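You operate a simulated robot arm through the tools that you are given. There is no shell and no other tool. Be economical: measure what you need, move in short steps, check, and stop when the job is done.

You run a simulated robot arm. Do the job below in one go: nothing can be reset, and whatever is moved stays where it is left.

Task
Check the heater block at 50 C with the yellow probe.
Fine: stand the probe in the block's hole, wait for the READY lamp, turn the block off and put the probe back in the steel tube.
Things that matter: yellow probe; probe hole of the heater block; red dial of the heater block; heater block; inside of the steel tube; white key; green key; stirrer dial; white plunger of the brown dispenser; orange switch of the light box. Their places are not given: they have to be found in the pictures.

It is judged by the outcome, as a careful person would: the job done as asked, and still so three seconds after it is handed in. It fails if anything else is knocked over, pushed out of place, dropped, spilled or broken.

Robot
A 6-joint arm with a two-finger parallel gripper, fixed in place. Base frame: the origin is at the foot of the arm, x ahead of it, y to its left, z up; the work surface is at about z = 6. Readings come in mm, rad, newtons and seconds.
With the tool pointing down near the work surface it reaches from about 140 to 580 mm from the base axis. Its first joint turns from -1.152 to 1.152 rad. Payload 2.1 kg.
Tool frame: the origin (TCP) lies between the finger pads and is the grasp point; the fingertips stand 30 mm ahead of it; z points along the fingers, y is the line along which they close. Largest opening 94 mm; finger width 28, thickness 10; the body of the gripper, 50 by 96 mm, starts 55 mm behind the TCP.
Orientation is told as [roll, pitch, yaw] about the base's x, y, z axes, in that order, counted from this pose: with the fingers straight down and closing along the base's y, the tool's x points along the base's -x, its y along +y and its z along -z.

Tools
- The arm moves only by the tool send_rows. Its arguments are lists of equal length, an entry for each row: "dr": the turn, a rotation vector about the tool's x, y, z in rad, a list of three; "linear": the shift along the tool's x, y, z in m, a list of three; "hand": the gripper command, from -1 (shut) to 1 (fully open), values between in proportion. In form: {"dr": [[wx, wy, wz], ...], "linear": [[x, y, z], ...], "hand": [hand, ...]}. A call has 1 to 10 rows; each row is the pose to reach, as a shift and turn from the pose commanded when the call began, along the tool's axes at that moment. A row lasts 0.2 s, in which the tool goes at most 50 mm and 0.15 rad; a call with a longer step from one row to the next is refused whole, and so is a gripper value outside its range. Where a pose cannot be reached the arm comes as near as it can. A force on the tool above 40 N (or 10 N above the force at the start of the call, whichever is more), or a blocked arm, ends the call early, and 0.2 s more pass. Each finger travels about 72 mm/s and halts on what it meets, pressing with about 29 N; the grip force reading is that of the motor and also rises with nothing between the fingers. The clock runs only during rows and for 0.2 s after the last one: add rows that repeat a pose to give the fingers time. The reply holds the time, the measured pose of the TCP, the force on the tool along the base axes, the opening and the grip force, in the units named above and with some noise.
- Cameras (640 x 400 px; columns grow to the right, rows downward): "scene" is fixed at [38.5, -356, 489.9]; the picture's right is [0.84, -0.55, 0.00], its down [-0.29, -0.44, -0.85] and it looks along [0.47, 0.71, -0.52] (base axes); focal length 311 px, centre (320, 200). "wrist" rides on the gripper at [-37, 0, -58] in the tool frame; the picture's right is [0.00, -1.00, 0.00], its down [0.97, 0.00, -0.24] and it looks along [0.24, 0.00, 0.97] (tool axes); focal length 218 px, centre (320, 200).
- get_image(camera): a new picture of that camera. It takes no simulated time.
- pixel_to_xyz(camera, pixels): for up to 12 pixels [column, row] of the newest picture of that camera ("zoom" is the newest enlarged one), the place [x, y, z] in the base frame of the surface seen there, good to about 2 mm, but the place of the scene camera against the robot may be out by one fixed shift of up to 18 mm in any direction. It takes no simulated time.
- close_up(camera, box): a new picture of the part [left, top, right, bottom] of that camera's present view, enlarged. It takes no simulated time.
- sign_off(): hands the job in; it is judged then, once.

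Go step by step. Measure first, check grasps and placings, and put right what went wrong. The budget is 80 turns and 54 pictures, counting those below and the enlarged ones. Unless the task says otherwise, let go and move clear before handing in, and close with one line.

The tools are called after ">>>" by a JSON object that holds its "op" and its "data". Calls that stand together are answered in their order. send_rows: Moves the arm, as the interface text tells. Its arguments: {"type":"object","properties":{"dr":{"type":"array","items":{"type":"array","items":{"type":"number"}}},"linear":{"type":"array","items":{"type":"array","items":{"type":"number"}}},"hand":{"type":"array","items":{"type":"number"}}},"required":["dr","linear","hand"]} The other tools are called the same way: get_image (camera) takes a picture; pixel_to_xyz (camera, pixels) gives the place of the surface under pixels of a picture; close_up (camera, box) takes an enlarged picture of a part of a camera's view; sign_off () hands the job in.

At the start:

```text
clock: 0.0
tool_pos: [317.9, 9.3, 324.8]
orientation: [0.0, 0.0, 0.0]
force: [0.1, -0.7, -0.2]
width: 94.0
gripper_force: 0.2
```

scene: 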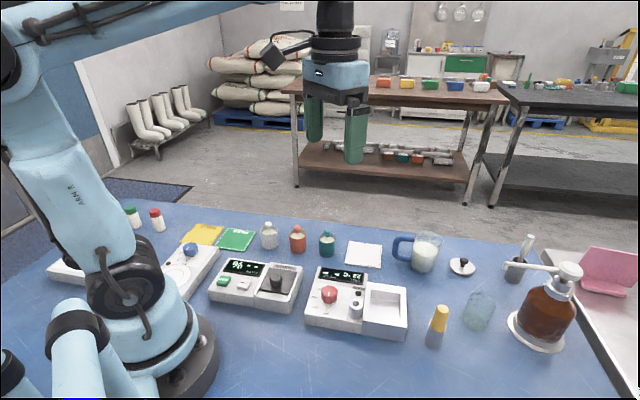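
wrist: 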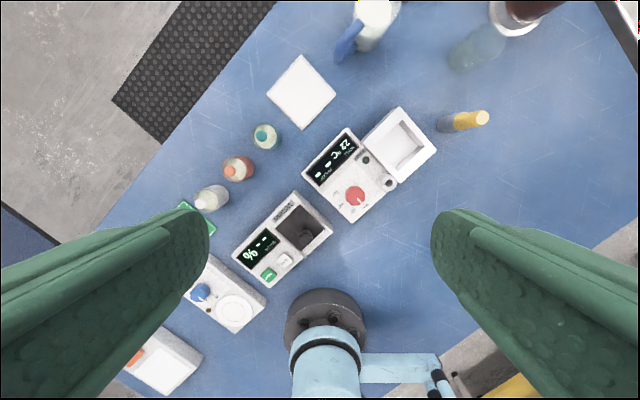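

The heater block with the red dial is near scene (355,300), and the yellow probe seems to stand in a steel tube near (437,325). I'll take enlarged views to see details.

>>> {"op": "close_up", "data": {"camera": "scene", "box": [290, 250, 470, 362]}}

>>> {"op": "close_up", "data": {"camera": "wrist", "box": [290, 90, 500, 221]}}

```text
3.56 times, centred on (380, 306) of scene
```

zoom: 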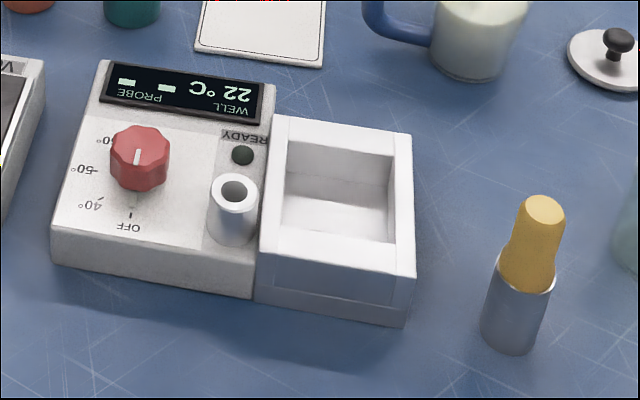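

```text
3.05 times, centred on (395, 156) of wrist
```

zoom: 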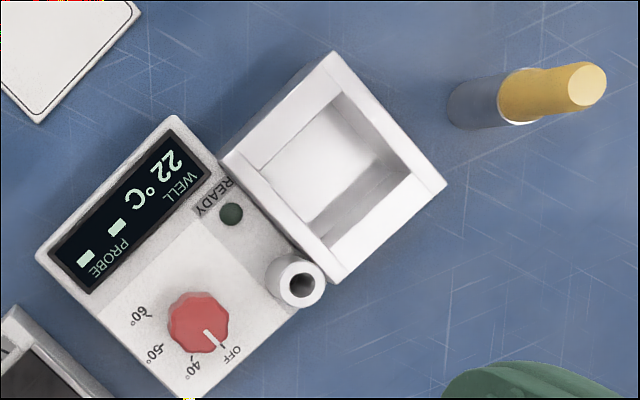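

The dial's white mark points to OFF in the wrist zoom, with 40/50/60 clockwise from it. The hollow post at zoom (299,284) is the probe hole. I'll measure these.

>>> {"op": "pixel_to_xyz", "data": {"camera": "zoom", "pixels": [[200, 320], [218, 345], [233, 353], [196, 368], [155, 352], [143, 312], [300, 287], [318, 280], [283, 275], [588, 84], [515, 117], [300, 308]]}}

>>> {"op": "close_up", "data": {"camera": "wrist", "box": [320, 170, 400, 220]}}

```text
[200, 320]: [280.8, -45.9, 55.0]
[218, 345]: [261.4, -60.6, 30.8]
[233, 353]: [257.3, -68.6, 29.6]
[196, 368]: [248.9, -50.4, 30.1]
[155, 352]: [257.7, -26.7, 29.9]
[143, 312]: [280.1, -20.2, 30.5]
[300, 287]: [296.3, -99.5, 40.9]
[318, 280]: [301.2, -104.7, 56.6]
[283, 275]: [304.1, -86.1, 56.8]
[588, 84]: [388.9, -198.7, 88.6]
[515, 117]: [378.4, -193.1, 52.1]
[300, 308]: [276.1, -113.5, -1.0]
```

```text
8.00 times, centred on (360, 195) of wrist
```

zoom: 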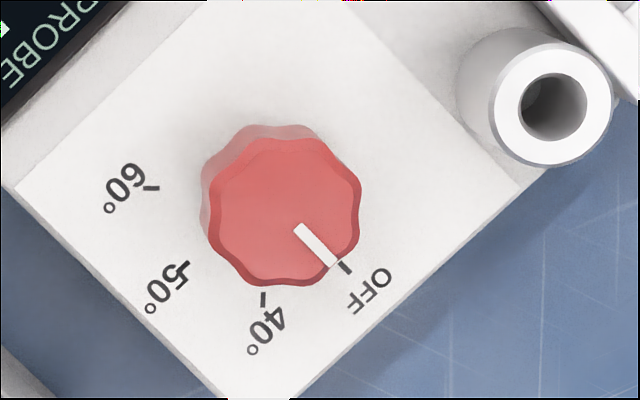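

I'll measure the dial ticks, dial top, and post rim in this better zoom.

>>> {"op": "pixel_to_xyz", "data": {"camera": "zoom", "pixels": [[284, 212], [345, 267], [264, 299], [187, 264], [152, 188], [502, 105], [605, 102], [552, 155], [552, 55], [215, 205], [355, 205], [284, 145]]}}

>>> {"op": "close_up", "data": {"camera": "wrist", "box": [420, 90, 500, 140]}}

```text
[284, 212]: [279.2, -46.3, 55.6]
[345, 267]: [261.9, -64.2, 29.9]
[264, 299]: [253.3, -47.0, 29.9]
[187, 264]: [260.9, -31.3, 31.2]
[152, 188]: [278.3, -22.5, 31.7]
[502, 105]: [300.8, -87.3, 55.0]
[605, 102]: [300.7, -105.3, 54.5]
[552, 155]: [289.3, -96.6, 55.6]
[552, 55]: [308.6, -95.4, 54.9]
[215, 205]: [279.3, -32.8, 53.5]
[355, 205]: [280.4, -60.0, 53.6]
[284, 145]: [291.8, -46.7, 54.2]
```

```text
8.00 times, centred on (460, 115) of wrist
```

zoom: 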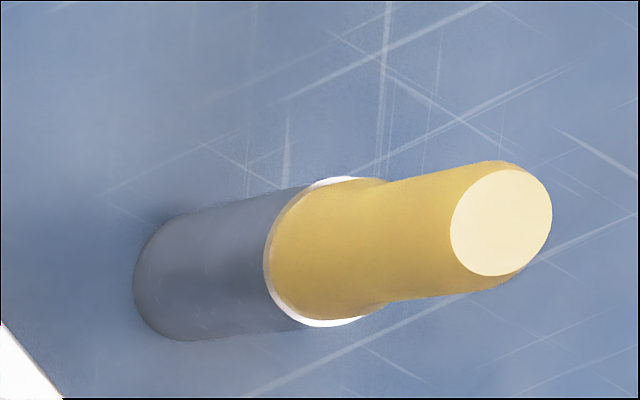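

>>> {"op": "pixel_to_xyz", "data": {"camera": "zoom", "pixels": [[500, 225], [458, 240], [545, 215], [500, 170], [490, 270], [325, 182], [325, 322], [150, 330], [135, 280], [380, 245], [285, 260], [220, 260]]}}

>>> {"op": "close_up", "data": {"camera": "scene", "box": [400, 290, 480, 340]}}

```text
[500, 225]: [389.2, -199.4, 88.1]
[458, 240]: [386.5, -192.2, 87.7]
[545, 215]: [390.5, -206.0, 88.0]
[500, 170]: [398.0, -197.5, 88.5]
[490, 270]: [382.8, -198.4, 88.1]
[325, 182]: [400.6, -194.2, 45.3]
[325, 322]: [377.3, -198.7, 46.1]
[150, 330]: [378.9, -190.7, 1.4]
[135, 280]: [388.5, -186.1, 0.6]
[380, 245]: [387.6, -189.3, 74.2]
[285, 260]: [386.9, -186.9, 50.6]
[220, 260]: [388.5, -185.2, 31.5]
```

```text
8.00 times, centred on (440, 315) of scene
```

zoom: 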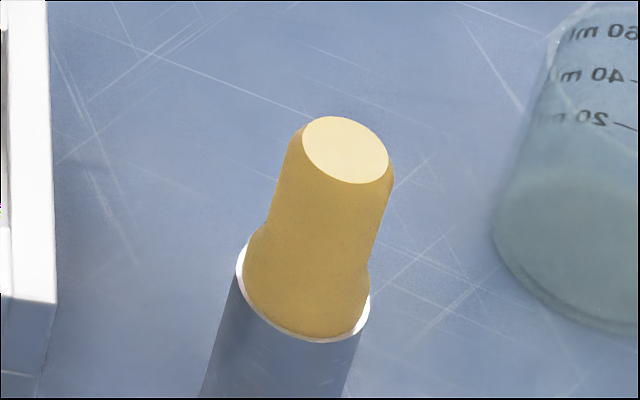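

Dial centre ≈ (279.5,-46.5), top z 55, with OFF→50 a 90° clockwise turn. Post ≈ (300.5,-96.3), top 55. Probe ≈ (389.5,-198.5), top 88. First I'll go above the dial, yawed +45°.

>>> {"op": "send_rows", "data": {"dr": [[0, 0, -0.131], [0, 0, -0.262], [0, 0, -0.393], [0, 0, -0.524], [0, 0, -0.655], [0, 0, -0.785], [0, 0, -0.785]], "linear": [[0.0064, -0.0093, 0.0341], [0.0128, -0.0186, 0.0683], [0.0192, -0.0279, 0.1024], [0.0256, -0.0372, 0.1365], [0.032, -0.0465, 0.1707], [0.0384, -0.0558, 0.2048], [0.0384, -0.0558, 0.2048]], "hand": [0.06, 0.06, 0.06, 0.06, 0.06, 0.06, 0.06]}}

>>> {"op": "get_image", "data": {"camera": "wrist"}}

```text
clock: 1.6
tool_pos: [278.5, -46.2, 119.5]
orientation: [-0.001, 0.001, 0.788]
force: [1.3, 0.3, -0.5]
width: 49.7
gripper_force: 0.1
```

```text
46 pictures are left
```

wrist: 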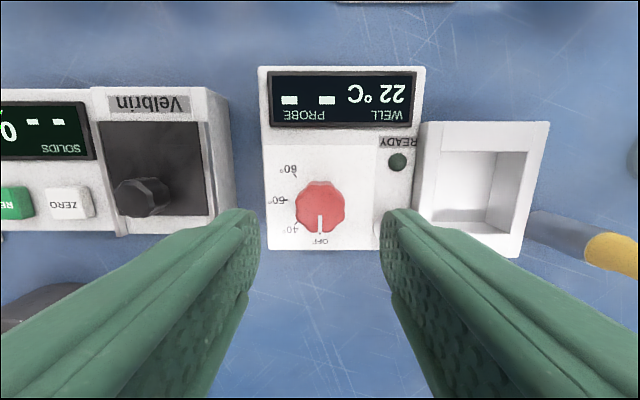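

Dial is centred between the fingers (320,207), and the right finger's clearance to the post is about 5 mm, so I'll narrow the opening slightly. A quick check of the dial centre from this closer view.

>>> {"op": "pixel_to_xyz", "data": {"camera": "wrist", "pixels": [[298, 203], [342, 203], [320, 185], [320, 207], [320, 228], [378, 235], [267, 235], [350, 240]]}}

>>> {"op": "send_rows", "data": {"dr": [[0, 0, 0], [0, 0, 0]], "linear": [[0, 0, 0.01], [0, 0, 0.02]], "hand": [-0.1, -0.1]}}

```text
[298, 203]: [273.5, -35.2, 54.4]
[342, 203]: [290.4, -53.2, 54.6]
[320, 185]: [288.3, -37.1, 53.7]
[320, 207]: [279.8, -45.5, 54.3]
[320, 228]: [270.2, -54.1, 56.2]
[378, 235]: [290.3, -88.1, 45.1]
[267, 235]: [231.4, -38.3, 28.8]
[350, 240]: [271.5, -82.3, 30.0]
```

```text
clock: 2.2
tool_pos: [278.3, -46.4, 98.8]
orientation: [-0.001, 0.0, 0.785]
force: [-0.3, 0.2, 0.7]
width: 42.4
gripper_force: 0.0
```

Dial centre is ≈ (280.3,-45.2). I'll go down to TCP z 64 (tips at 34) and close on the dial.

>>> {"op": "send_rows", "data": {"dr": [[0, 0, 0], [0, 0, 0], [0, 0, 0], [0, 0, 0], [0, 0, 0], [0, 0, 0], [0, 0, 0]], "linear": [[-0.002, 0, 0.01], [-0.002, 0, 0.022], [-0.002, 0, 0.034], [-0.002, 0, 0.034], [-0.002, 0, 0.034], [-0.002, 0, 0.034], [-0.002, 0, 0.034]], "hand": [-0.1, -0.1, -0.1, -0.3, -0.5, -0.5, -0.5]}}

```text
clock: 3.8
tool_pos: [279.5, -43.8, 66.3]
orientation: [0.007, -0.002, 0.788]
force: [-15.5, 22.4, -8.5]
width: 29.7
gripper_force: 44.5
```

The fingers hold the dial (29.7 mm) with a side load along tool +y, meaning I'm ~2 mm off centre. I'll shift to relieve it.

>>> {"op": "send_rows", "data": {"dr": [[0, 0, 0], [0, 0, 0]], "linear": [[0, 0.001, 0], [0, 0.002, 0]], "hand": [-0.5, -0.5]}}

```text
clock: 4.4
tool_pos: [279.9, -44.0, 67.2]
orientation: [0.0, -0.003, 0.785]
force: [-0.4, 16.3, -23.4]
width: 29.5
gripper_force: 44.9
```

Residual forces remain (z −23 N); I'll look before turning.

>>> {"op": "get_image", "data": {"camera": "wrist"}}

>>> {"op": "close_up", "data": {"camera": "scene", "box": [280, 230, 420, 318]}}

```text
45 pictures are left
```

wrist: 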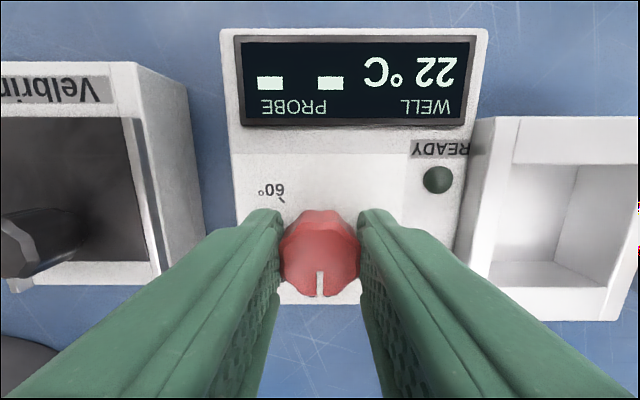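

```text
4.55 times, centred on (350, 274) of scene
```

zoom: 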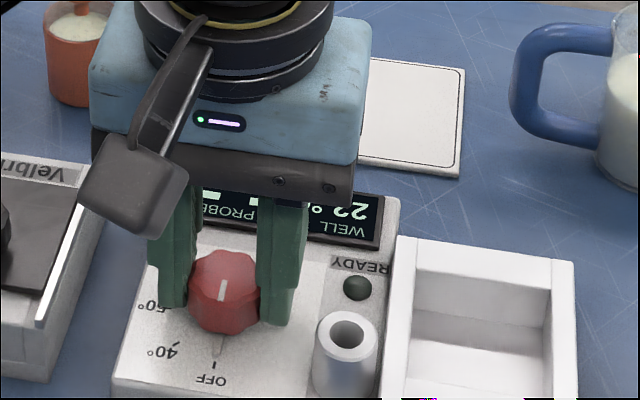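

The grip looks centred on the dial. Turning clockwise, first half.

>>> {"op": "send_rows", "data": {"dr": [[0, 0, 0.13], [0, 0, 0.26], [0, 0, 0.39], [0, 0, 0.52], [0, 0, 0.65], [0, 0, 0.785]], "linear": [[0, 0, 0], [0, 0, 0], [0, 0, 0], [0, 0, 0], [0, 0, 0], [0, 0, 0]], "hand": [-0.5, -0.5, -0.5, -0.5, -0.5, -0.5]}}

>>> {"op": "get_image", "data": {"camera": "wrist"}}

```text
clock: 5.2
tool_pos: [281.0, -45.0, 66.3]
orientation: [-0.005, -0.005, 0.458]
force: [3.0, 1.6, -5.1]
width: 29.5
gripper_force: 45.8
stopped in row 3: the force on the tool passed its limit (the readings are from after the stop); the commanded pose is now the measured one
```

```text
43 pictures are left
```

wrist: 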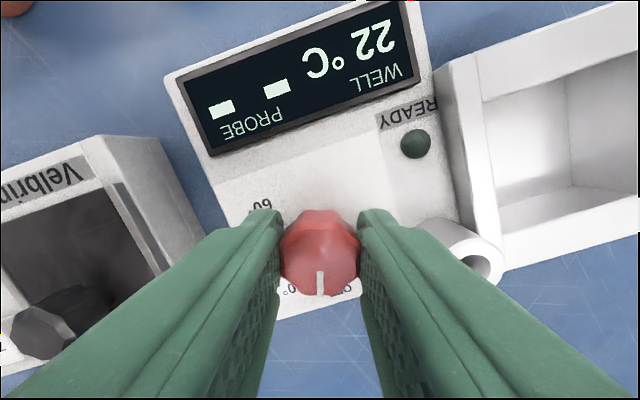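

The dial turned along with the gripper, and resetting relieved the force. Continuing more slowly.

>>> {"op": "send_rows", "data": {"dr": [[0, 0, 0.08], [0, 0, 0.16], [0, 0, 0.24], [0, 0, 0.32], [0, 0, 0.4], [0, 0, 0.48], [0, 0, 0.56], [0, 0, 0.64]], "linear": [[0, 0, 0], [0, 0, 0], [0, 0, 0], [0, 0, 0], [0, 0, 0], [0, 0, 0], [0, 0, 0], [0, 0, 0]], "hand": [-0.5, -0.5, -0.5, -0.5, -0.5, -0.5, -0.5, -0.5]}}

```text
clock: 6.6
tool_pos: [281.5, -45.5, 67.3]
orientation: [-0.003, -0.01, -0.016]
force: [3.4, -0.4, -6.0]
width: 29.6
gripper_force: 44.5
stopped in row 7: the force on the tool passed its limit (the readings are from after the stop); the commanded pose is now the measured one
```

>>> {"op": "send_rows", "data": {"dr": [[0, 0, 0.08], [0, 0, 0.16], [0, 0, 0.24], [0, 0, 0.32], [0, 0, 0.4]], "linear": [[0, 0, 0], [0, 0, 0], [0, 0, 0], [0, 0, 0], [0, 0, 0]], "hand": [-0.5, -0.5, -0.5, -0.5, -0.5]}}

>>> {"op": "close_up", "data": {"camera": "scene", "box": [280, 230, 420, 318]}}

```text
clock: 7.8
tool_pos: [280.6, -47.1, 65.2]
orientation: [-0.001, -0.011, -0.416]
force: [-2.5, -10.2, 28.7]
width: 29.6
gripper_force: 45.4
```

```text
4.55 times, centred on (350, 274) of scene
```

zoom: 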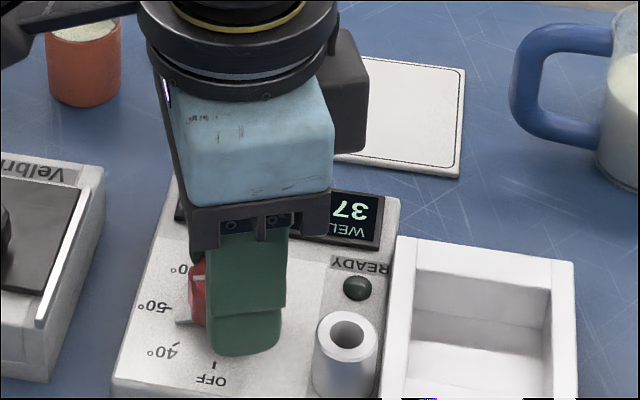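

The block is unmoved and the well is at 37 °C already. Finishing the turn (another 0.37 rad).

>>> {"op": "send_rows", "data": {"dr": [[0, 0, 0.08], [0, 0, 0.16], [0, 0, 0.24], [0, 0, 0.31], [0, 0, 0.37], [0, 0, 0.37]], "linear": [[0, 0, 0], [0, 0, 0], [0, 0, 0], [0, 0, 0], [0, 0, 0], [0, 0, 0]], "hand": [-0.5, -0.5, -0.5, -0.5, -0.5, -0.5]}}

>>> {"op": "get_image", "data": {"camera": "wrist"}}

```text
clock: 8.8
tool_pos: [280.3, -47.9, 67.7]
orientation: [-0.001, -0.015, -0.704]
force: [1.5, -2.4, -4.0]
width: 29.7
gripper_force: 44.5
stopped in row 4: the force on the tool passed its limit (the readings are from after the stop); the commanded pose is now the measured one
```

```text
41 pictures are left
```

wrist: 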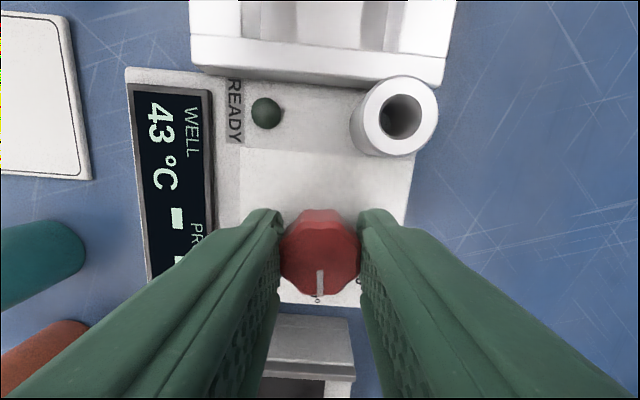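

Almost there (yaw −0.70 of −0.785). I'll finish, then open and lift.

>>> {"op": "send_rows", "data": {"dr": [[0, 0, 0.05], [0, 0, 0.085], [0, 0, 0.085], [0, 0, 0.085], [0, 0, 0.085], [0, 0, 0.085], [0, 0, 0.085], [0, 0, 0.085]], "linear": [[0, 0, 0], [0, 0, 0], [0, 0, 0], [0, 0, 0], [0, 0, 0], [0, 0, -0.02], [0, 0, -0.05], [0, 0, -0.08]], "hand": [-0.5, -0.5, -0.5, -0.1, -0.1, -0.1, -0.1, -0.1]}}

>>> {"op": "get_image", "data": {"camera": "wrist"}}

```text
clock: 10.6
tool_pos: [279.1, -46.6, 146.4]
orientation: [0.001, -0.017, -0.788]
force: [0.1, 0.4, -0.5]
width: 42.2
gripper_force: 0.0
```

```text
40 pictures are left
```

wrist: 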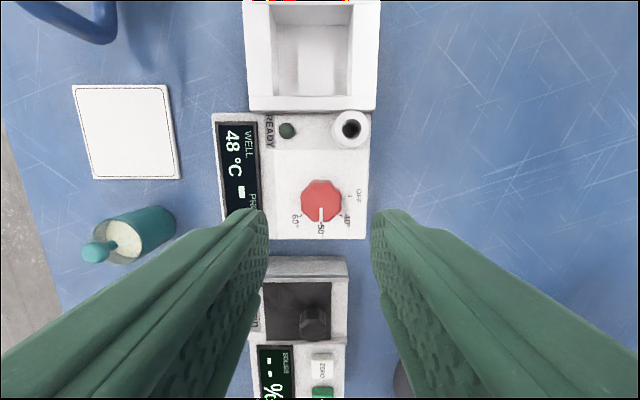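

The dial now points to 50 and the well reads 48 °C. I'll measure the post more precisely before fetching the probe.

>>> {"op": "close_up", "data": {"camera": "wrist", "box": [270, 90, 400, 171]}}

>>> {"op": "pixel_to_xyz", "data": {"camera": "zoom", "pixels": [[330, 184], [493, 184], [408, 115], [408, 255]]}}

```text
4.92 times, centred on (335, 130) of wrist
```

zoom: 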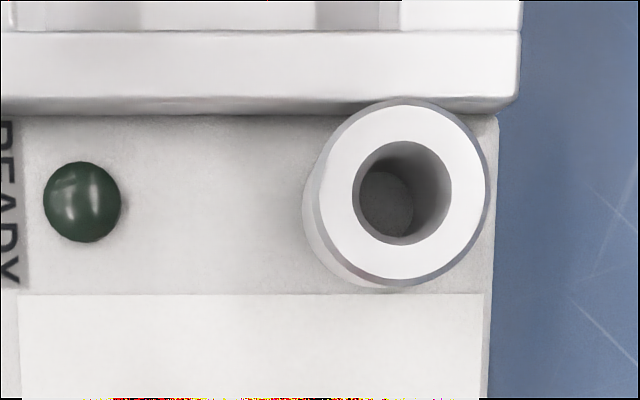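

```text
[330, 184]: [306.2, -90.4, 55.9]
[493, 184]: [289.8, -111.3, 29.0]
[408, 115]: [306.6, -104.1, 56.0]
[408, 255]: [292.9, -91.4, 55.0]
```

>>> {"op": "pixel_to_xyz", "data": {"camera": "zoom", "pixels": [[328, 192], [480, 192], [404, 118], [404, 265], [356, 192], [450, 192], [402, 145], [402, 242], [386, 205], [353, 140], [455, 246]]}}

```text
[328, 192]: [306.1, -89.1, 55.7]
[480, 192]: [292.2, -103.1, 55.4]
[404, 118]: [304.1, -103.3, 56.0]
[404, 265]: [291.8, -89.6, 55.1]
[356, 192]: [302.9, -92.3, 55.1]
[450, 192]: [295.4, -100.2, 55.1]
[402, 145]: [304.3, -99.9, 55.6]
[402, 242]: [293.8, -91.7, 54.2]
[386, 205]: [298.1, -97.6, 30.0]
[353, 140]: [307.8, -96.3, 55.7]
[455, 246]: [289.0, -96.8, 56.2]
```

Post centre ≈ (299,-96.2). Before going to the probe I'll check the height and place of the beaker and the dispenser spout nearby.

>>> {"op": "get_image", "data": {"camera": "scene"}}

>>> {"op": "pixel_to_xyz", "data": {"camera": "scene", "pixels": [[476, 297], [480, 320], [567, 268], [537, 266], [547, 300], [440, 312], [527, 240], [438, 345]]}}

```text
38 pictures are left
```

scene: 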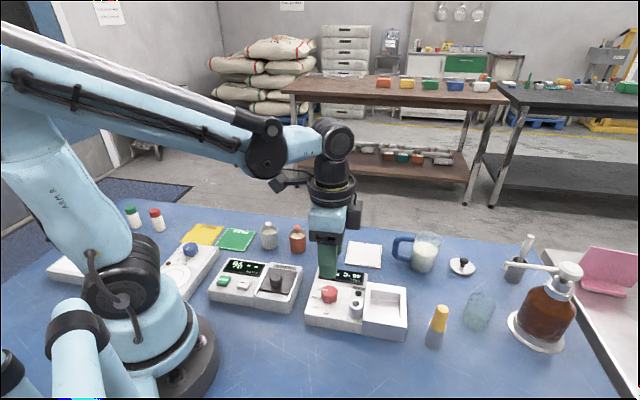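

```text
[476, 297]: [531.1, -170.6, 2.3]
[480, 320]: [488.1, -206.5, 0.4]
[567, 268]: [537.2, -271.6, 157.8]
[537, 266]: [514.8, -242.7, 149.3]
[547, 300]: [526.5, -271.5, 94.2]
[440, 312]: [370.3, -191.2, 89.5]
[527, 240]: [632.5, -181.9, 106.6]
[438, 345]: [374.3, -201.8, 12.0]
```

Beaker and spout are ~90 mm or more from the probe and out of the way. Moving above the probe with yaw 0.

>>> {"op": "send_rows", "data": {"dr": [[0, 0, -0.131], [0, 0, -0.262], [0, 0, -0.393], [0, 0, -0.524], [0, 0, -0.655], [0, 0, -0.788], [0, 0, -0.788]], "linear": [[-0.0309, -0.0048, -0.0031], [-0.0618, -0.0096, -0.0062], [-0.0927, -0.0144, -0.0093], [-0.1236, -0.0192, -0.0124], [-0.1545, -0.024, -0.0155], [-0.1855, -0.0288, -0.0186], [-0.1855, -0.0288, -0.0186]], "hand": [-0.1, -0.1, -0.1, -0.1, -0.1, -0.1, -0.1]}}

>>> {"op": "close_up", "data": {"camera": "wrist", "box": [240, 120, 400, 220]}}

```text
clock: 12.2
tool_pos: [392.5, -197.8, 167.0]
orientation: [-0.011, -0.011, 0.002]
force: [0.6, 0.7, 0.2]
width: 42.3
gripper_force: 0.1
```

```text
4.00 times, centred on (320, 170) of wrist
```

zoom: 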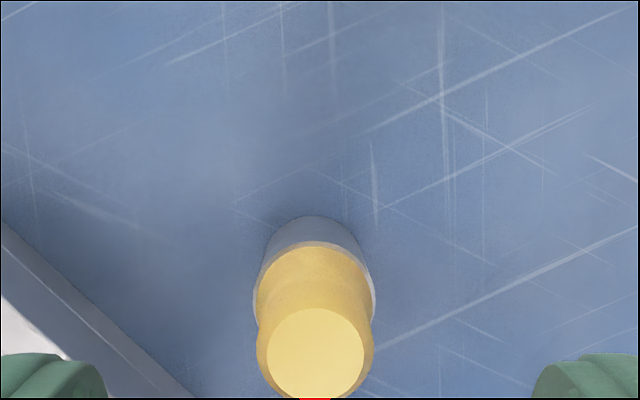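

>>> {"op": "pixel_to_xyz", "data": {"camera": "zoom", "pixels": [[270, 355], [362, 355], [315, 312], [315, 394], [315, 355], [260, 300], [372, 300], [315, 245], [262, 345], [369, 345]]}}

>>> {"op": "send_rows", "data": {"dr": [[-0.011, 0.011, 0], [-0.011, 0.011, 0]], "linear": [[0, 0, 0], [0, 0, 0]], "hand": [-0.1, -0.1]}}

```text
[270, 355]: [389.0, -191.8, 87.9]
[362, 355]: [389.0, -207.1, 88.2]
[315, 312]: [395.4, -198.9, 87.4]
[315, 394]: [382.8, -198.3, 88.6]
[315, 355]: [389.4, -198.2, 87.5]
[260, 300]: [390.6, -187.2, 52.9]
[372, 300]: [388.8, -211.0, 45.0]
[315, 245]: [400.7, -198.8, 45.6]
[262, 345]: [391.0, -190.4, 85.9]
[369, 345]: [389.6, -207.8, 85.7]
```

```text
clock: 12.8
tool_pos: [390.5, -199.3, 167.5]
orientation: [0.001, 0.0, 0.0]
force: [-0.4, -0.4, 0.2]
width: 42.3
gripper_force: 0.0
```

Probe top centre is (389.1,-199.1), nearly under the tool. Going down to z 92 and closing gently.

>>> {"op": "send_rows", "data": {"dr": [[0, 0, 0], [0, 0, 0], [0, 0, 0], [0, 0, 0], [0, 0, 0], [0, 0, 0], [0, 0, 0], [0, 0, 0], [0, 0, 0]], "linear": [[0.0014, 0, 0.025], [0.0014, 0, 0.05], [0.0014, 0, 0.065], [0.0014, 0, 0.0755], [0.0014, 0, 0.0755], [0.0014, 0, 0.0755], [0.0014, 0, 0.0755], [0.0014, 0, 0.0755], [0.0014, 0, 0.0755]], "hand": [-0.1, -0.1, -0.1, -0.1, -0.3, -0.5, -0.65, -0.75, -0.75]}}

>>> {"op": "get_image", "data": {"camera": "wrist"}}

```text
clock: 14.8
tool_pos: [387.7, -198.6, 92.8]
orientation: [0.0, -0.001, 0.0]
force: [-0.2, 0.0, 21.4]
width: 16.8
gripper_force: 28.7
```

```text
36 pictures are left
```

wrist: 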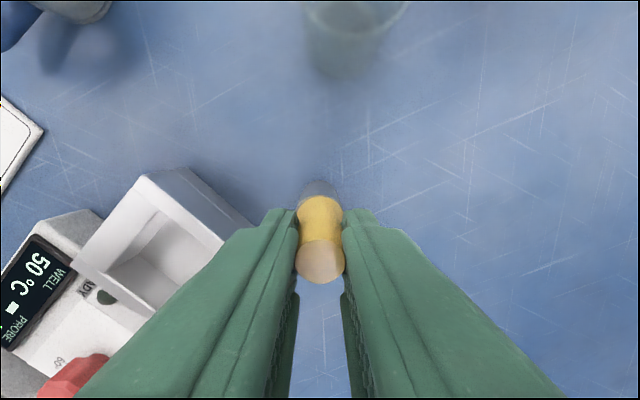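

The probe is held (16.8 mm), and the well shows 50 °C. Lifting straight up slowly and checking the tube stays.

>>> {"op": "send_rows", "data": {"dr": [[0, 0, 0], [0, 0, 0], [0, 0, 0], [0, 0, 0], [0, 0, 0], [0, 0, 0]], "linear": [[0, 0, -0.004], [0, 0, -0.01], [0, 0, -0.02], [0, 0, -0.03], [0, 0, -0.04], [0, 0, -0.05]], "hand": [-0.85, -0.85, -0.85, -0.85, -0.85, -0.85]}}

>>> {"op": "close_up", "data": {"camera": "scene", "box": [360, 230, 520, 355]}}

```text
clock: 16.2
tool_pos: [388.0, -199.3, 145.2]
orientation: [0.0, -0.001, -0.001]
force: [0.6, -0.6, -1.0]
width: 18.6
gripper_force: 29.2
```

```text
3.20 times, centred on (440, 292) of scene
```

zoom: 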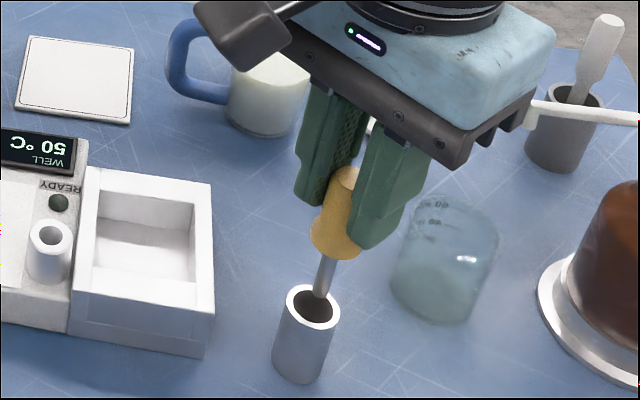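

The tube stays put and the probe is rising; width 18.6 suggests a little re-seating. Lifting clear and inspecting the stem.

>>> {"op": "send_rows", "data": {"dr": [[0, 0, 0], [0, 0, 0], [0, 0, 0], [0, 0, 0]], "linear": [[0, 0, -0.015], [0, 0, -0.03], [0, 0, -0.045], [0, 0, -0.055]], "hand": [-0.85, -0.85, -0.85, -0.85]}}

>>> {"op": "close_up", "data": {"camera": "scene", "box": [360, 205, 520, 355]}}

>>> {"op": "get_image", "data": {"camera": "wrist"}}

```text
clock: 17.2
tool_pos: [388.1, -197.9, 199.5]
orientation: [-0.001, -0.001, 0.001]
force: [0.3, -0.4, -1.0]
width: 18.1
gripper_force: 28.7
```

```text
2.67 times, centred on (440, 280) of scene
```

zoom: 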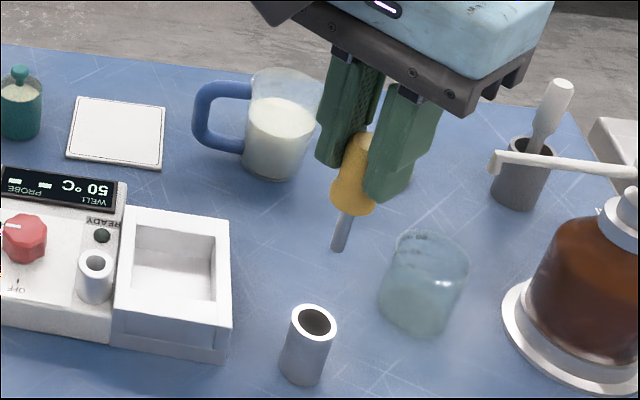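

```text
33 pictures are left
```

wrist: 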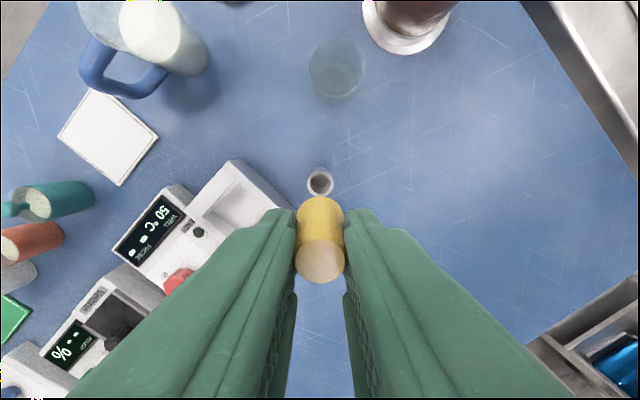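

The stem is clear of the tube and looks nearly vertical. I'll measure its tip and the tube rim in a tight scene view.

>>> {"op": "close_up", "data": {"camera": "scene", "box": [405, 240, 485, 365]}}

```text
3.20 times, centred on (445, 302) of scene
```

zoom: 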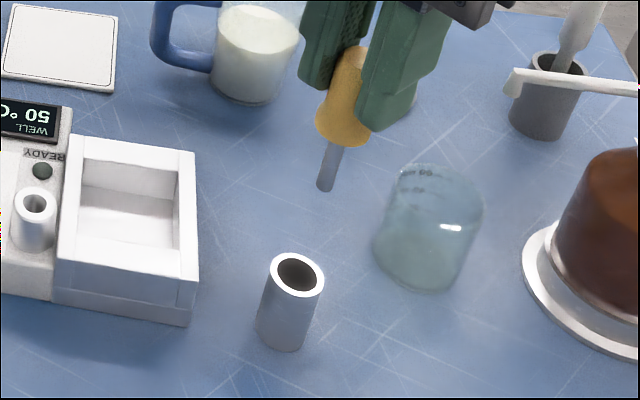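

>>> {"op": "pixel_to_xyz", "data": {"camera": "zoom", "pixels": [[324, 187], [326, 180], [330, 165], [335, 150], [342, 138], [350, 100], [274, 275], [320, 280], [293, 258], [300, 296], [20, 207], [55, 203]]}}

>>> {"op": "close_up", "data": {"camera": "scene", "box": [425, 240, 473, 270]}}

```text
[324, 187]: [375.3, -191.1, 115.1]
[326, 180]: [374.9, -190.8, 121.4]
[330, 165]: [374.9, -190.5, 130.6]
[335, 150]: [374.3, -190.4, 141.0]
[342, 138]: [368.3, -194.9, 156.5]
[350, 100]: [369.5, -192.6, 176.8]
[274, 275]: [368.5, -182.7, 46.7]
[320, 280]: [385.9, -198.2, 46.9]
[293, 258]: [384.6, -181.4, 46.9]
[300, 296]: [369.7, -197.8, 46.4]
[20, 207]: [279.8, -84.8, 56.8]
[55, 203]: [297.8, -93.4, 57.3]
```

```text
13.33 times, centred on (449, 255) of scene
```

zoom: 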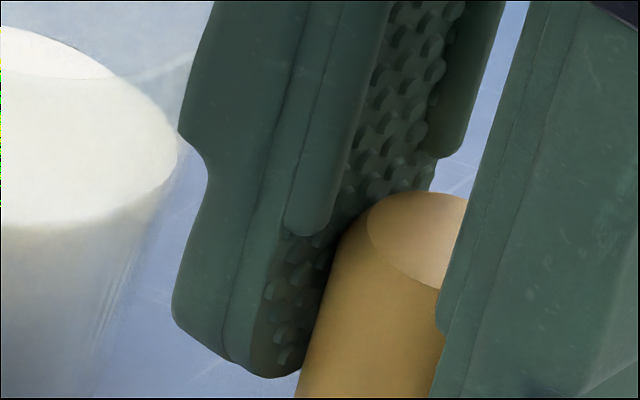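

The stem is vertical within ~2°, with tip ≈ 85 mm below the TCP, and scene offset ≈ (+11,-8). Moving over the post with the tip ~25 mm above it, then comparing the two directly.

>>> {"op": "send_rows", "data": {"dr": [[0, 0, 0], [0, 0, 0], [0, 0, 0], [0, 0, 0], [0, 0, 0], [0, 0, 0]], "linear": [[0.0178, 0.0205, 0.004], [0.0356, 0.041, 0.01], [0.0533, 0.0614, 0.017], [0.0711, 0.0819, 0.026], [0.0889, 0.1024, 0.034], [0.0889, 0.1024, 0.034]], "hand": [-0.85, -0.85, -0.85, -0.85, -0.85, -0.85]}}

>>> {"op": "close_up", "data": {"camera": "scene", "box": [315, 250, 395, 325]}}

>>> {"op": "get_image", "data": {"camera": "wrist"}}

```text
clock: 18.6
tool_pos: [296.3, -94.7, 163.4]
orientation: [0.0, 0.001, 0.001]
force: [-0.2, 0.2, -0.2]
width: 18.4
gripper_force: 28.8
```

```text
5.33 times, centred on (355, 288) of scene
```

zoom: 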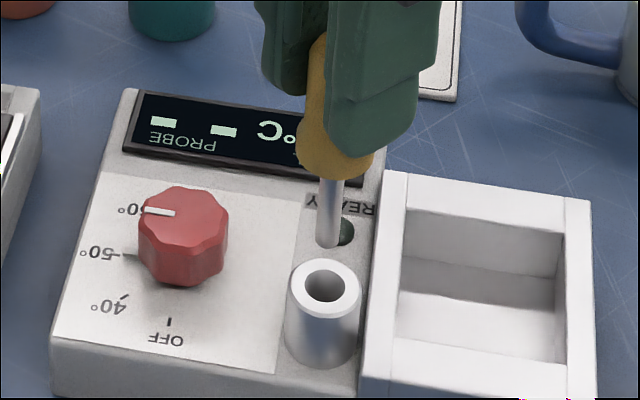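

```text
29 pictures are left
```

wrist: 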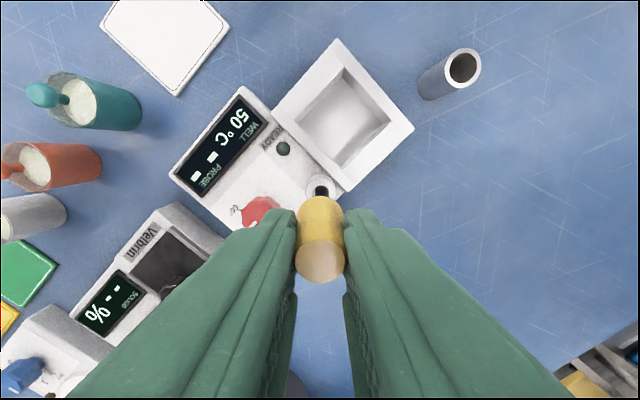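

Wrist picture shows the stem near the hole at (320,190). Measuring stem and rim in the same scene zoom.

>>> {"op": "pixel_to_xyz", "data": {"camera": "zoom", "pixels": [[330, 240], [331, 225], [331, 210], [332, 195], [293, 288], [357, 288], [325, 264], [325, 312], [298, 275], [350, 302], [297, 302], [352, 275]]}}

>>> {"op": "close_up", "data": {"camera": "wrist", "box": [290, 165, 354, 205]}}

```text
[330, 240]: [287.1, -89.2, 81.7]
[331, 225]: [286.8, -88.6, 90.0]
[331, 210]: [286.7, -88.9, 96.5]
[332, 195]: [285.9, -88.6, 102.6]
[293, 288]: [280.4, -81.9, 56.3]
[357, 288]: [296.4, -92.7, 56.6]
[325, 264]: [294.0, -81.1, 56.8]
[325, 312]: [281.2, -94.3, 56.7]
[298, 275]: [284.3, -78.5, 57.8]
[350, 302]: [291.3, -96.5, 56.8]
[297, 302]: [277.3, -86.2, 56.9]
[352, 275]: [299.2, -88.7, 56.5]
```

```text
10.00 times, centred on (322, 185) of wrist
```

zoom: 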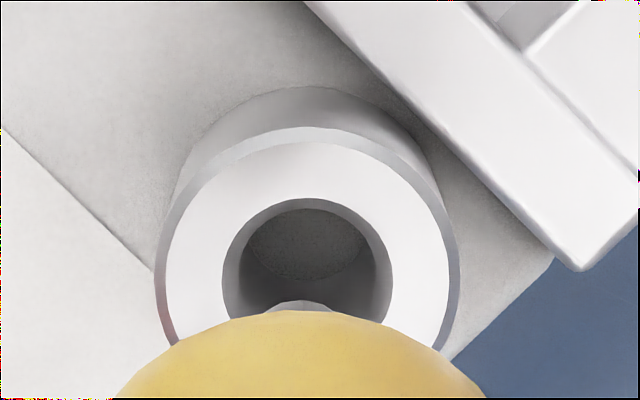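

Stem centre is ≈ (289.5,-86.2) against the rim centre (288.0,-87.5) in the same frame, with a ~0.04 rad tilt in x. I'll correct the tilt and offset and come down to just above the rim.

>>> {"op": "send_rows", "data": {"dr": [[0, 0.02, 0], [0, 0.04, 0], [0, 0.04, 0], [0, 0.04, 0]], "linear": [[-0.001, -0.0005, 0], [-0.0019, -0.001, 0.005], [-0.0019, -0.001, 0.015], [-0.0019, -0.001, 0.015]], "hand": [-0.85, -0.85, -0.85, -0.85]}}

>>> {"op": "close_up", "data": {"camera": "scene", "box": [333, 270, 381, 318]}}

>>> {"op": "close_up", "data": {"camera": "wrist", "box": [290, 165, 354, 205]}}

```text
clock: 19.6
tool_pos: [301.8, -96.1, 149.1]
orientation: [-0.001, 0.04, 0.001]
force: [-0.1, 0.1, -1.0]
width: 18.1
gripper_force: 29.2
```

```text
8.33 times, centred on (357, 294) of scene
```

zoom: 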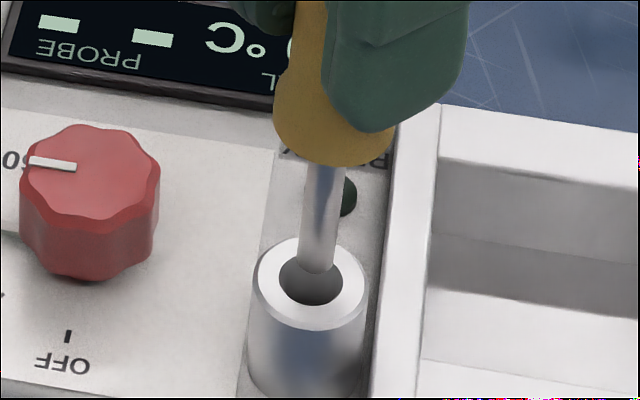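

```text
10.00 times, centred on (322, 185) of wrist
```

zoom: 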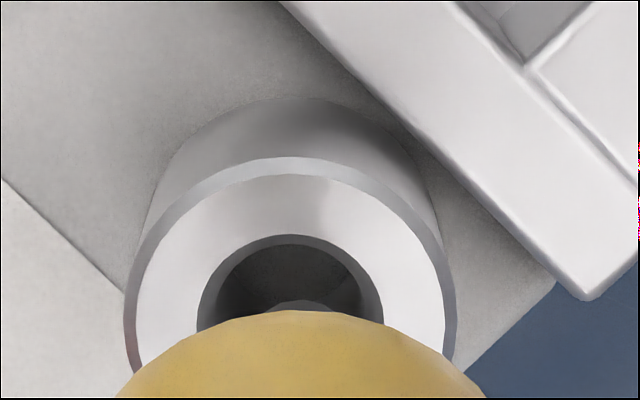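

>>> {"op": "close_up", "data": {"camera": "scene", "box": [341, 275, 373, 315]}}

```text
10.00 times, centred on (357, 295) of scene
```

zoom: 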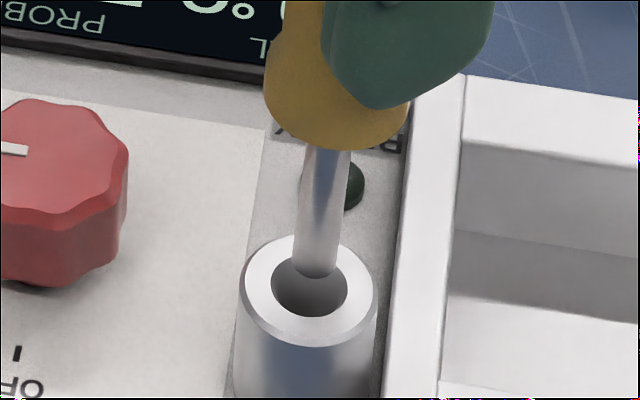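

>>> {"op": "pixel_to_xyz", "data": {"camera": "zoom", "pixels": [[316, 270], [316, 255], [320, 235], [324, 200], [328, 165], [248, 286], [368, 286], [258, 262], [358, 312], [358, 265], [262, 314], [310, 330]]}}

```text
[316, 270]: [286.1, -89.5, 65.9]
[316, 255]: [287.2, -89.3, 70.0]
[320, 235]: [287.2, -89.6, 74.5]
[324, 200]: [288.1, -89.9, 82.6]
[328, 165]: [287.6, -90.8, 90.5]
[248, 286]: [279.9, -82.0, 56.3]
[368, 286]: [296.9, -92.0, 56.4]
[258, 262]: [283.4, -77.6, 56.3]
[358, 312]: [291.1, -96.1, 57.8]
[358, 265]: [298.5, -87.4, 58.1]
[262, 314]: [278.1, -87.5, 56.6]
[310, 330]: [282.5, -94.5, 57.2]
```

Lateral alignment is within ~0.5 mm; the wrist view suggests +0.8 mm in y. I'll nudge (+0.4,+0.9) and descend slowly so the tip just enters the hole.

>>> {"op": "send_rows", "data": {"dr": [[0, 0, 0], [0, 0, 0], [0, 0, 0], [0, 0, 0], [0, 0, 0]], "linear": [[-0.0004, 0.0009, 0], [-0.0006, 0.0009, 0.005], [-0.0008, 0.0009, 0.01], [-0.001, 0.0009, 0.014], [-0.001, 0.0009, 0.014]], "hand": [-0.85, -0.85, -0.85, -0.85, -0.85]}}

>>> {"op": "close_up", "data": {"camera": "scene", "box": [341, 275, 373, 315]}}

```text
clock: 20.8
tool_pos: [302.0, -96.4, 135.5]
orientation: [-0.001, 0.041, 0.0]
force: [1.0, 0.9, -0.6]
width: 18.3
gripper_force: 29.3
```

```text
10.00 times, centred on (357, 295) of scene
```

zoom: 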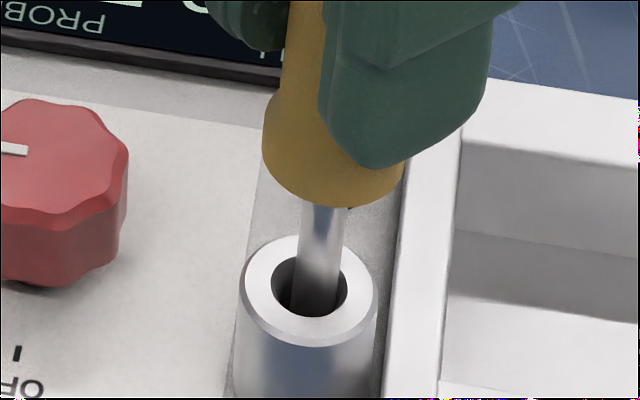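

The tip has entered the hole with no force. A gap of 20 px left vs 9 px right means shift ~0.8 mm left, then lower further.

>>> {"op": "send_rows", "data": {"dr": [[0, 0, 0], [0, 0, 0], [0, 0, 0], [0, 0, 0], [0, 0, 0], [0, 0, 0]], "linear": [[0.0006, 0.0005, 0], [0.0004, 0.0005, 0.005], [0.0002, 0.0005, 0.01], [0.0, 0.0005, 0.015], [-0.0002, 0.0005, 0.02], [-0.0002, 0.0005, 0.02]], "hand": [-0.85, -0.85, -0.85, -0.85, -0.85, -0.85]}}

>>> {"op": "close_up", "data": {"camera": "scene", "box": [333, 265, 381, 313]}}

```text
clock: 22.0
tool_pos: [301.2, -96.2, 117.0]
orientation: [0.001, 0.044, 0.001]
force: [0.5, 0.7, 13.7]
width: 18.3
gripper_force: 29.3
stopped in row 6: the force on the tool passed its limit (the readings are from after the stop); the commanded pose is now the measured one
```

```text
8.33 times, centred on (357, 289) of scene
```

zoom: 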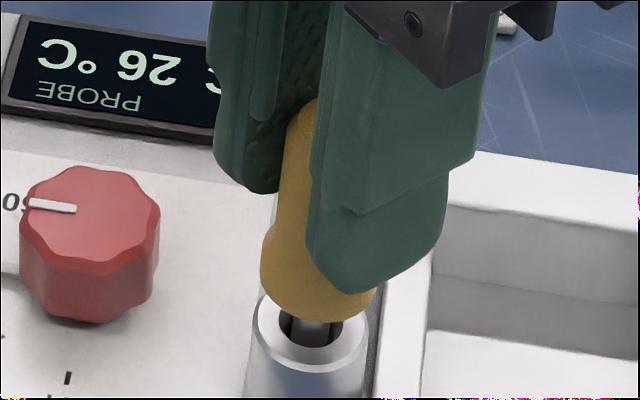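

The probe reached the hole's bottom and PROBE reads 26 °C and rising. Releasing gently and lifting clear.

>>> {"op": "send_rows", "data": {"dr": [[0, 0, 0], [0, 0, 0], [0, 0, 0], [0, 0, 0], [0, 0, 0], [0, 0, 0], [0, 0, 0], [0, 0, 0], [0, 0, 0]], "linear": [[0, 0, 0], [0, 0, 0], [0, 0, 0], [0, 0, 0], [0, 0, 0], [0, 0, -0.015], [0, 0, -0.035], [0, 0, -0.065], [0, 0, -0.085]], "hand": [-0.6, -0.5, -0.35, -0.2, -0.1, -0.1, -0.1, -0.1, -0.1]}}

>>> {"op": "close_up", "data": {"camera": "scene", "box": [300, 240, 410, 340]}}

```text
clock: 24.0
tool_pos: [303.3, -95.5, 202.9]
orientation: [0.0, 0.044, -0.001]
force: [-0.8, -0.3, -0.1]
width: 42.5
gripper_force: 0.0
```

```text
4.00 times, centred on (355, 290) of scene
```

zoom: 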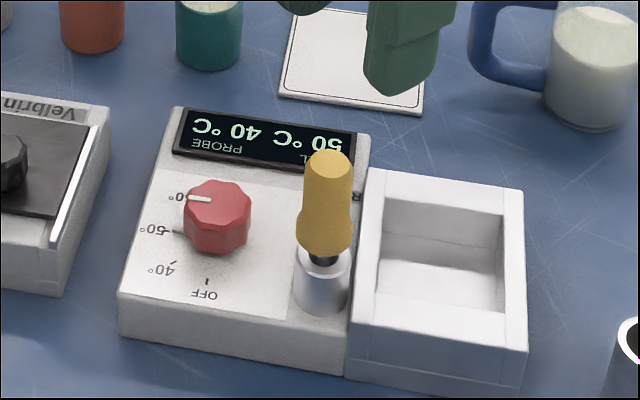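

The probe stands in the hole, reading 40 °C and rising. While it warms I'll move above the dial with yaw 0, which keeps the wrist camera housing away from the probe.

>>> {"op": "send_rows", "data": {"dr": [[0, -0.02, 0], [0, -0.044, 0], [0, -0.044, 0], [0, -0.044, 0], [0, -0.044, 0]], "linear": [[0.01, 0.025, 0], [0.0205, 0.0495, 0], [0.0205, 0.0495, 0.025], [0.0205, 0.0495, 0.05], [0.0205, 0.0495, 0.05]], "hand": [-0.1, -0.1, -0.1, -0.1, -0.1]}}

>>> {"op": "get_image", "data": {"camera": "wrist"}}

```text
clock: 25.2
tool_pos: [280.2, -45.6, 151.3]
orientation: [0.001, -0.002, 0.001]
force: [1.8, 0.0, -0.2]
width: 42.4
gripper_force: 0.0
```

```text
21 pictures are left
```

wrist: 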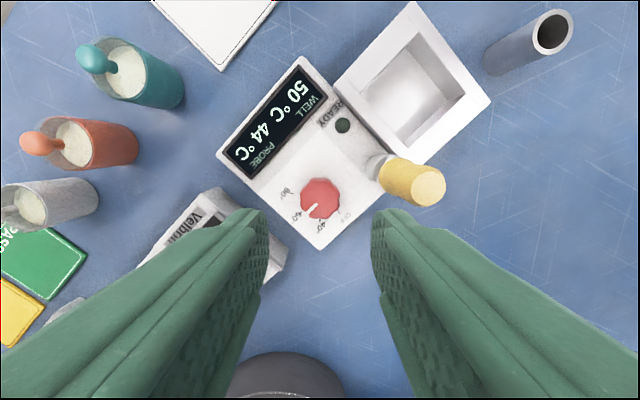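

Probe reads 44 °C, lamp still dark. I'll wait in place and re-measure the dial meanwhile.

>>> {"op": "pixel_to_xyz", "data": {"camera": "wrist", "pixels": [[302, 198], [337, 198], [320, 180], [320, 214], [415, 185], [426, 188]]}}

>>> {"op": "send_rows", "data": {"dr": [[0, 0, 0], [0, 0, 0], [0, 0, 0], [0, 0, 0], [0, 0, 0], [0, 0, 0], [0, 0, 0], [0, 0, 0], [0, 0, 0], [0, 0, 0]], "linear": [[0, 0, 0], [0, 0, 0], [0, 0, 0], [0, 0, 0], [0, 0, 0], [0, 0, 0], [0, 0, 0], [0, 0, 0], [0, 0, 0], [0, 0, 0]], "hand": [-0.1, -0.1, -0.1, -0.1, -0.1, -0.1, -0.1, -0.1, -0.1, -0.1]}}

>>> {"op": "send_rows", "data": {"dr": [[0, 0, 0], [0, 0, 0], [0, 0, 0], [0, 0, 0], [0, 0, 0], [0, 0, 0], [0, 0, 0], [0, 0, 0], [0, 0, 0], [0, 0, 0]], "linear": [[0, 0, 0], [0, 0, 0], [0, 0, 0], [0, 0, 0], [0, 0, 0], [0, 0, 0], [0, 0, 0], [0, 0, 0], [0, 0, 0], [0, 0, 0]], "hand": [-0.1, -0.1, -0.1, -0.1, -0.1, -0.1, -0.1, -0.1, -0.1, -0.1]}}

>>> {"op": "close_up", "data": {"camera": "wrist", "box": [210, 40, 450, 250]}}

```text
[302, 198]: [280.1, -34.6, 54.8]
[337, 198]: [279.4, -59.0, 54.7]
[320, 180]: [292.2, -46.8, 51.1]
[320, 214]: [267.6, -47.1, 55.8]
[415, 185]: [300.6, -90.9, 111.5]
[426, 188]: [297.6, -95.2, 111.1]
```

```text
clock: 27.4
tool_pos: [279.3, -46.2, 152.7]
orientation: [0.001, 0.0, -0.001]
force: [-0.4, -0.5, -0.1]
width: 42.4
gripper_force: 0.0
```

```text
clock: 29.6
tool_pos: [279.8, -45.1, 153.0]
orientation: [0.0, -0.001, 0.001]
force: [0.4, -0.6, -0.7]
width: 42.4
gripper_force: 0.1
```

```text
1.90 times, centred on (330, 145) of wrist
```

zoom: 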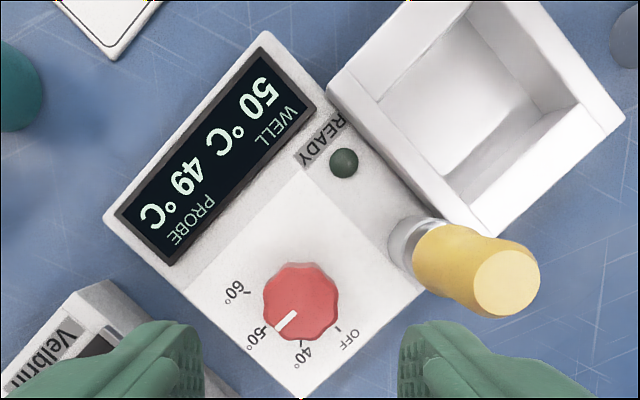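

Probe 49 °C, lamp not lit yet; waiting further.

>>> {"op": "send_rows", "data": {"dr": [[0, 0, 0], [0, 0, 0], [0, 0, 0], [0, 0, 0], [0, 0, 0], [0, 0, 0], [0, 0, 0], [0, 0, 0], [0, 0, 0], [0, 0, 0]], "linear": [[0, 0, 0], [0, 0, 0], [0, 0, 0], [0, 0, 0], [0, 0, 0], [0, 0, 0], [0, 0, 0], [0, 0, 0], [0, 0, 0], [0, 0, 0]], "hand": [-0.1, -0.1, -0.1, -0.1, -0.1, -0.1, -0.1, -0.1, -0.1, -0.1]}}

>>> {"op": "send_rows", "data": {"dr": [[0, 0, 0], [0, 0, 0], [0, 0, 0], [0, 0, 0], [0, 0, 0], [0, 0, 0], [0, 0, 0], [0, 0, 0], [0, 0, 0], [0, 0, 0]], "linear": [[0, 0, 0], [0, 0, 0], [0, 0, 0], [0, 0, 0], [0, 0, 0], [0, 0, 0], [0, 0, 0], [0, 0, 0], [0, 0, 0], [0, 0, 0]], "hand": [-0.1, -0.1, -0.1, -0.1, -0.1, -0.1, -0.1, -0.1, -0.1, -0.1]}}

>>> {"op": "close_up", "data": {"camera": "wrist", "box": [210, 40, 450, 250]}}

```text
clock: 31.8
tool_pos: [279.9, -47.0, 152.6]
orientation: [0.001, 0.0, -0.001]
force: [0.9, -0.6, -0.3]
width: 42.2
gripper_force: 0.1
```

```text
clock: 34.0
tool_pos: [279.4, -46.6, 152.2]
orientation: [-0.001, 0.001, 0.001]
force: [-0.1, -0.7, -0.1]
width: 42.5
gripper_force: 0.0
```

```text
1.90 times, centred on (330, 145) of wrist
```

zoom: 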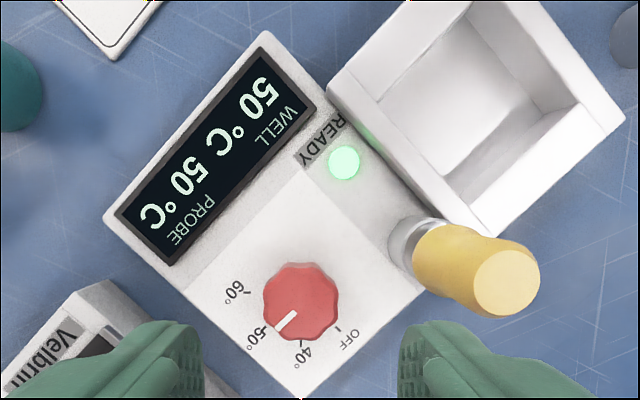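

READY lamp is lit, with both at 50 °C. Before descending I'll check the clearance to the neighbouring device's corner at zoom (100,282).

>>> {"op": "pixel_to_xyz", "data": {"camera": "zoom", "pixels": [[104, 285], [150, 318], [108, 225], [200, 305], [265, 368], [300, 302]]}}

```text
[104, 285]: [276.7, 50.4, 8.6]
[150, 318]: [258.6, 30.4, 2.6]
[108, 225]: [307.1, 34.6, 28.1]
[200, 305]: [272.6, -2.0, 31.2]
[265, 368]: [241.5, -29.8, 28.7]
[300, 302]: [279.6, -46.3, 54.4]
```

Plenty of clearance. Descending to z 67 and gripping the dial.

>>> {"op": "send_rows", "data": {"dr": [[0, 0, 0], [0, 0, 0], [0, 0, 0], [0, 0, 0], [0, 0, 0], [0, 0, 0], [0, 0, 0], [0, 0, 0], [0, 0, 0]], "linear": [[0, -0.0005, 0.025], [0, -0.0005, 0.05], [0, -0.0005, 0.065], [0, -0.0005, 0.076], [0, -0.0005, 0.085], [0, -0.0005, 0.085], [0, -0.0005, 0.085], [0, -0.0005, 0.085], [0, -0.0005, 0.085]], "hand": [-0.1, -0.1, -0.1, -0.1, -0.1, -0.25, -0.35, -0.45, -0.45]}}

>>> {"op": "get_image", "data": {"camera": "wrist"}}

```text
clock: 36.0
tool_pos: [281.0, -46.7, 67.2]
orientation: [0.003, 0.0, 0.0]
force: [0.2, 9.9, -4.9]
width: 31.3
gripper_force: 4.8
```

```text
18 pictures are left
```

wrist: 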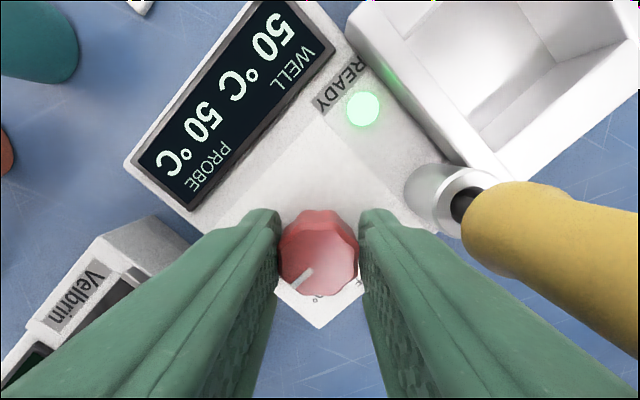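

Gripping the dial. Firming up the grip, then turning counter-clockwise in small steps.

>>> {"op": "send_rows", "data": {"dr": [[0, 0, 0], [0, 0, 0], [0, 0, -0.07], [0, 0, -0.14], [0, 0, -0.21], [0, 0, -0.28], [0, 0, -0.35], [0, 0, -0.42]], "linear": [[0, 0.0005, 0], [0, 0.001, 0], [0, 0.001, 0], [0, 0.001, 0], [0, 0.001, 0], [0, 0.001, 0], [0, 0.001, 0], [0, 0.001, 0]], "hand": [-0.5, -0.5, -0.5, -0.5, -0.5, -0.5, -0.5, -0.5]}}

```text
clock: 37.1
tool_pos: [281.1, -46.0, 68.3]
orientation: [0.002, -0.002, 0.168]
force: [2.5, 1.6, -5.0]
width: 29.5
gripper_force: 45.2
stopped in row 5: the force on the tool passed its limit (the readings are from after the stop); the commanded pose is now the measured one
```

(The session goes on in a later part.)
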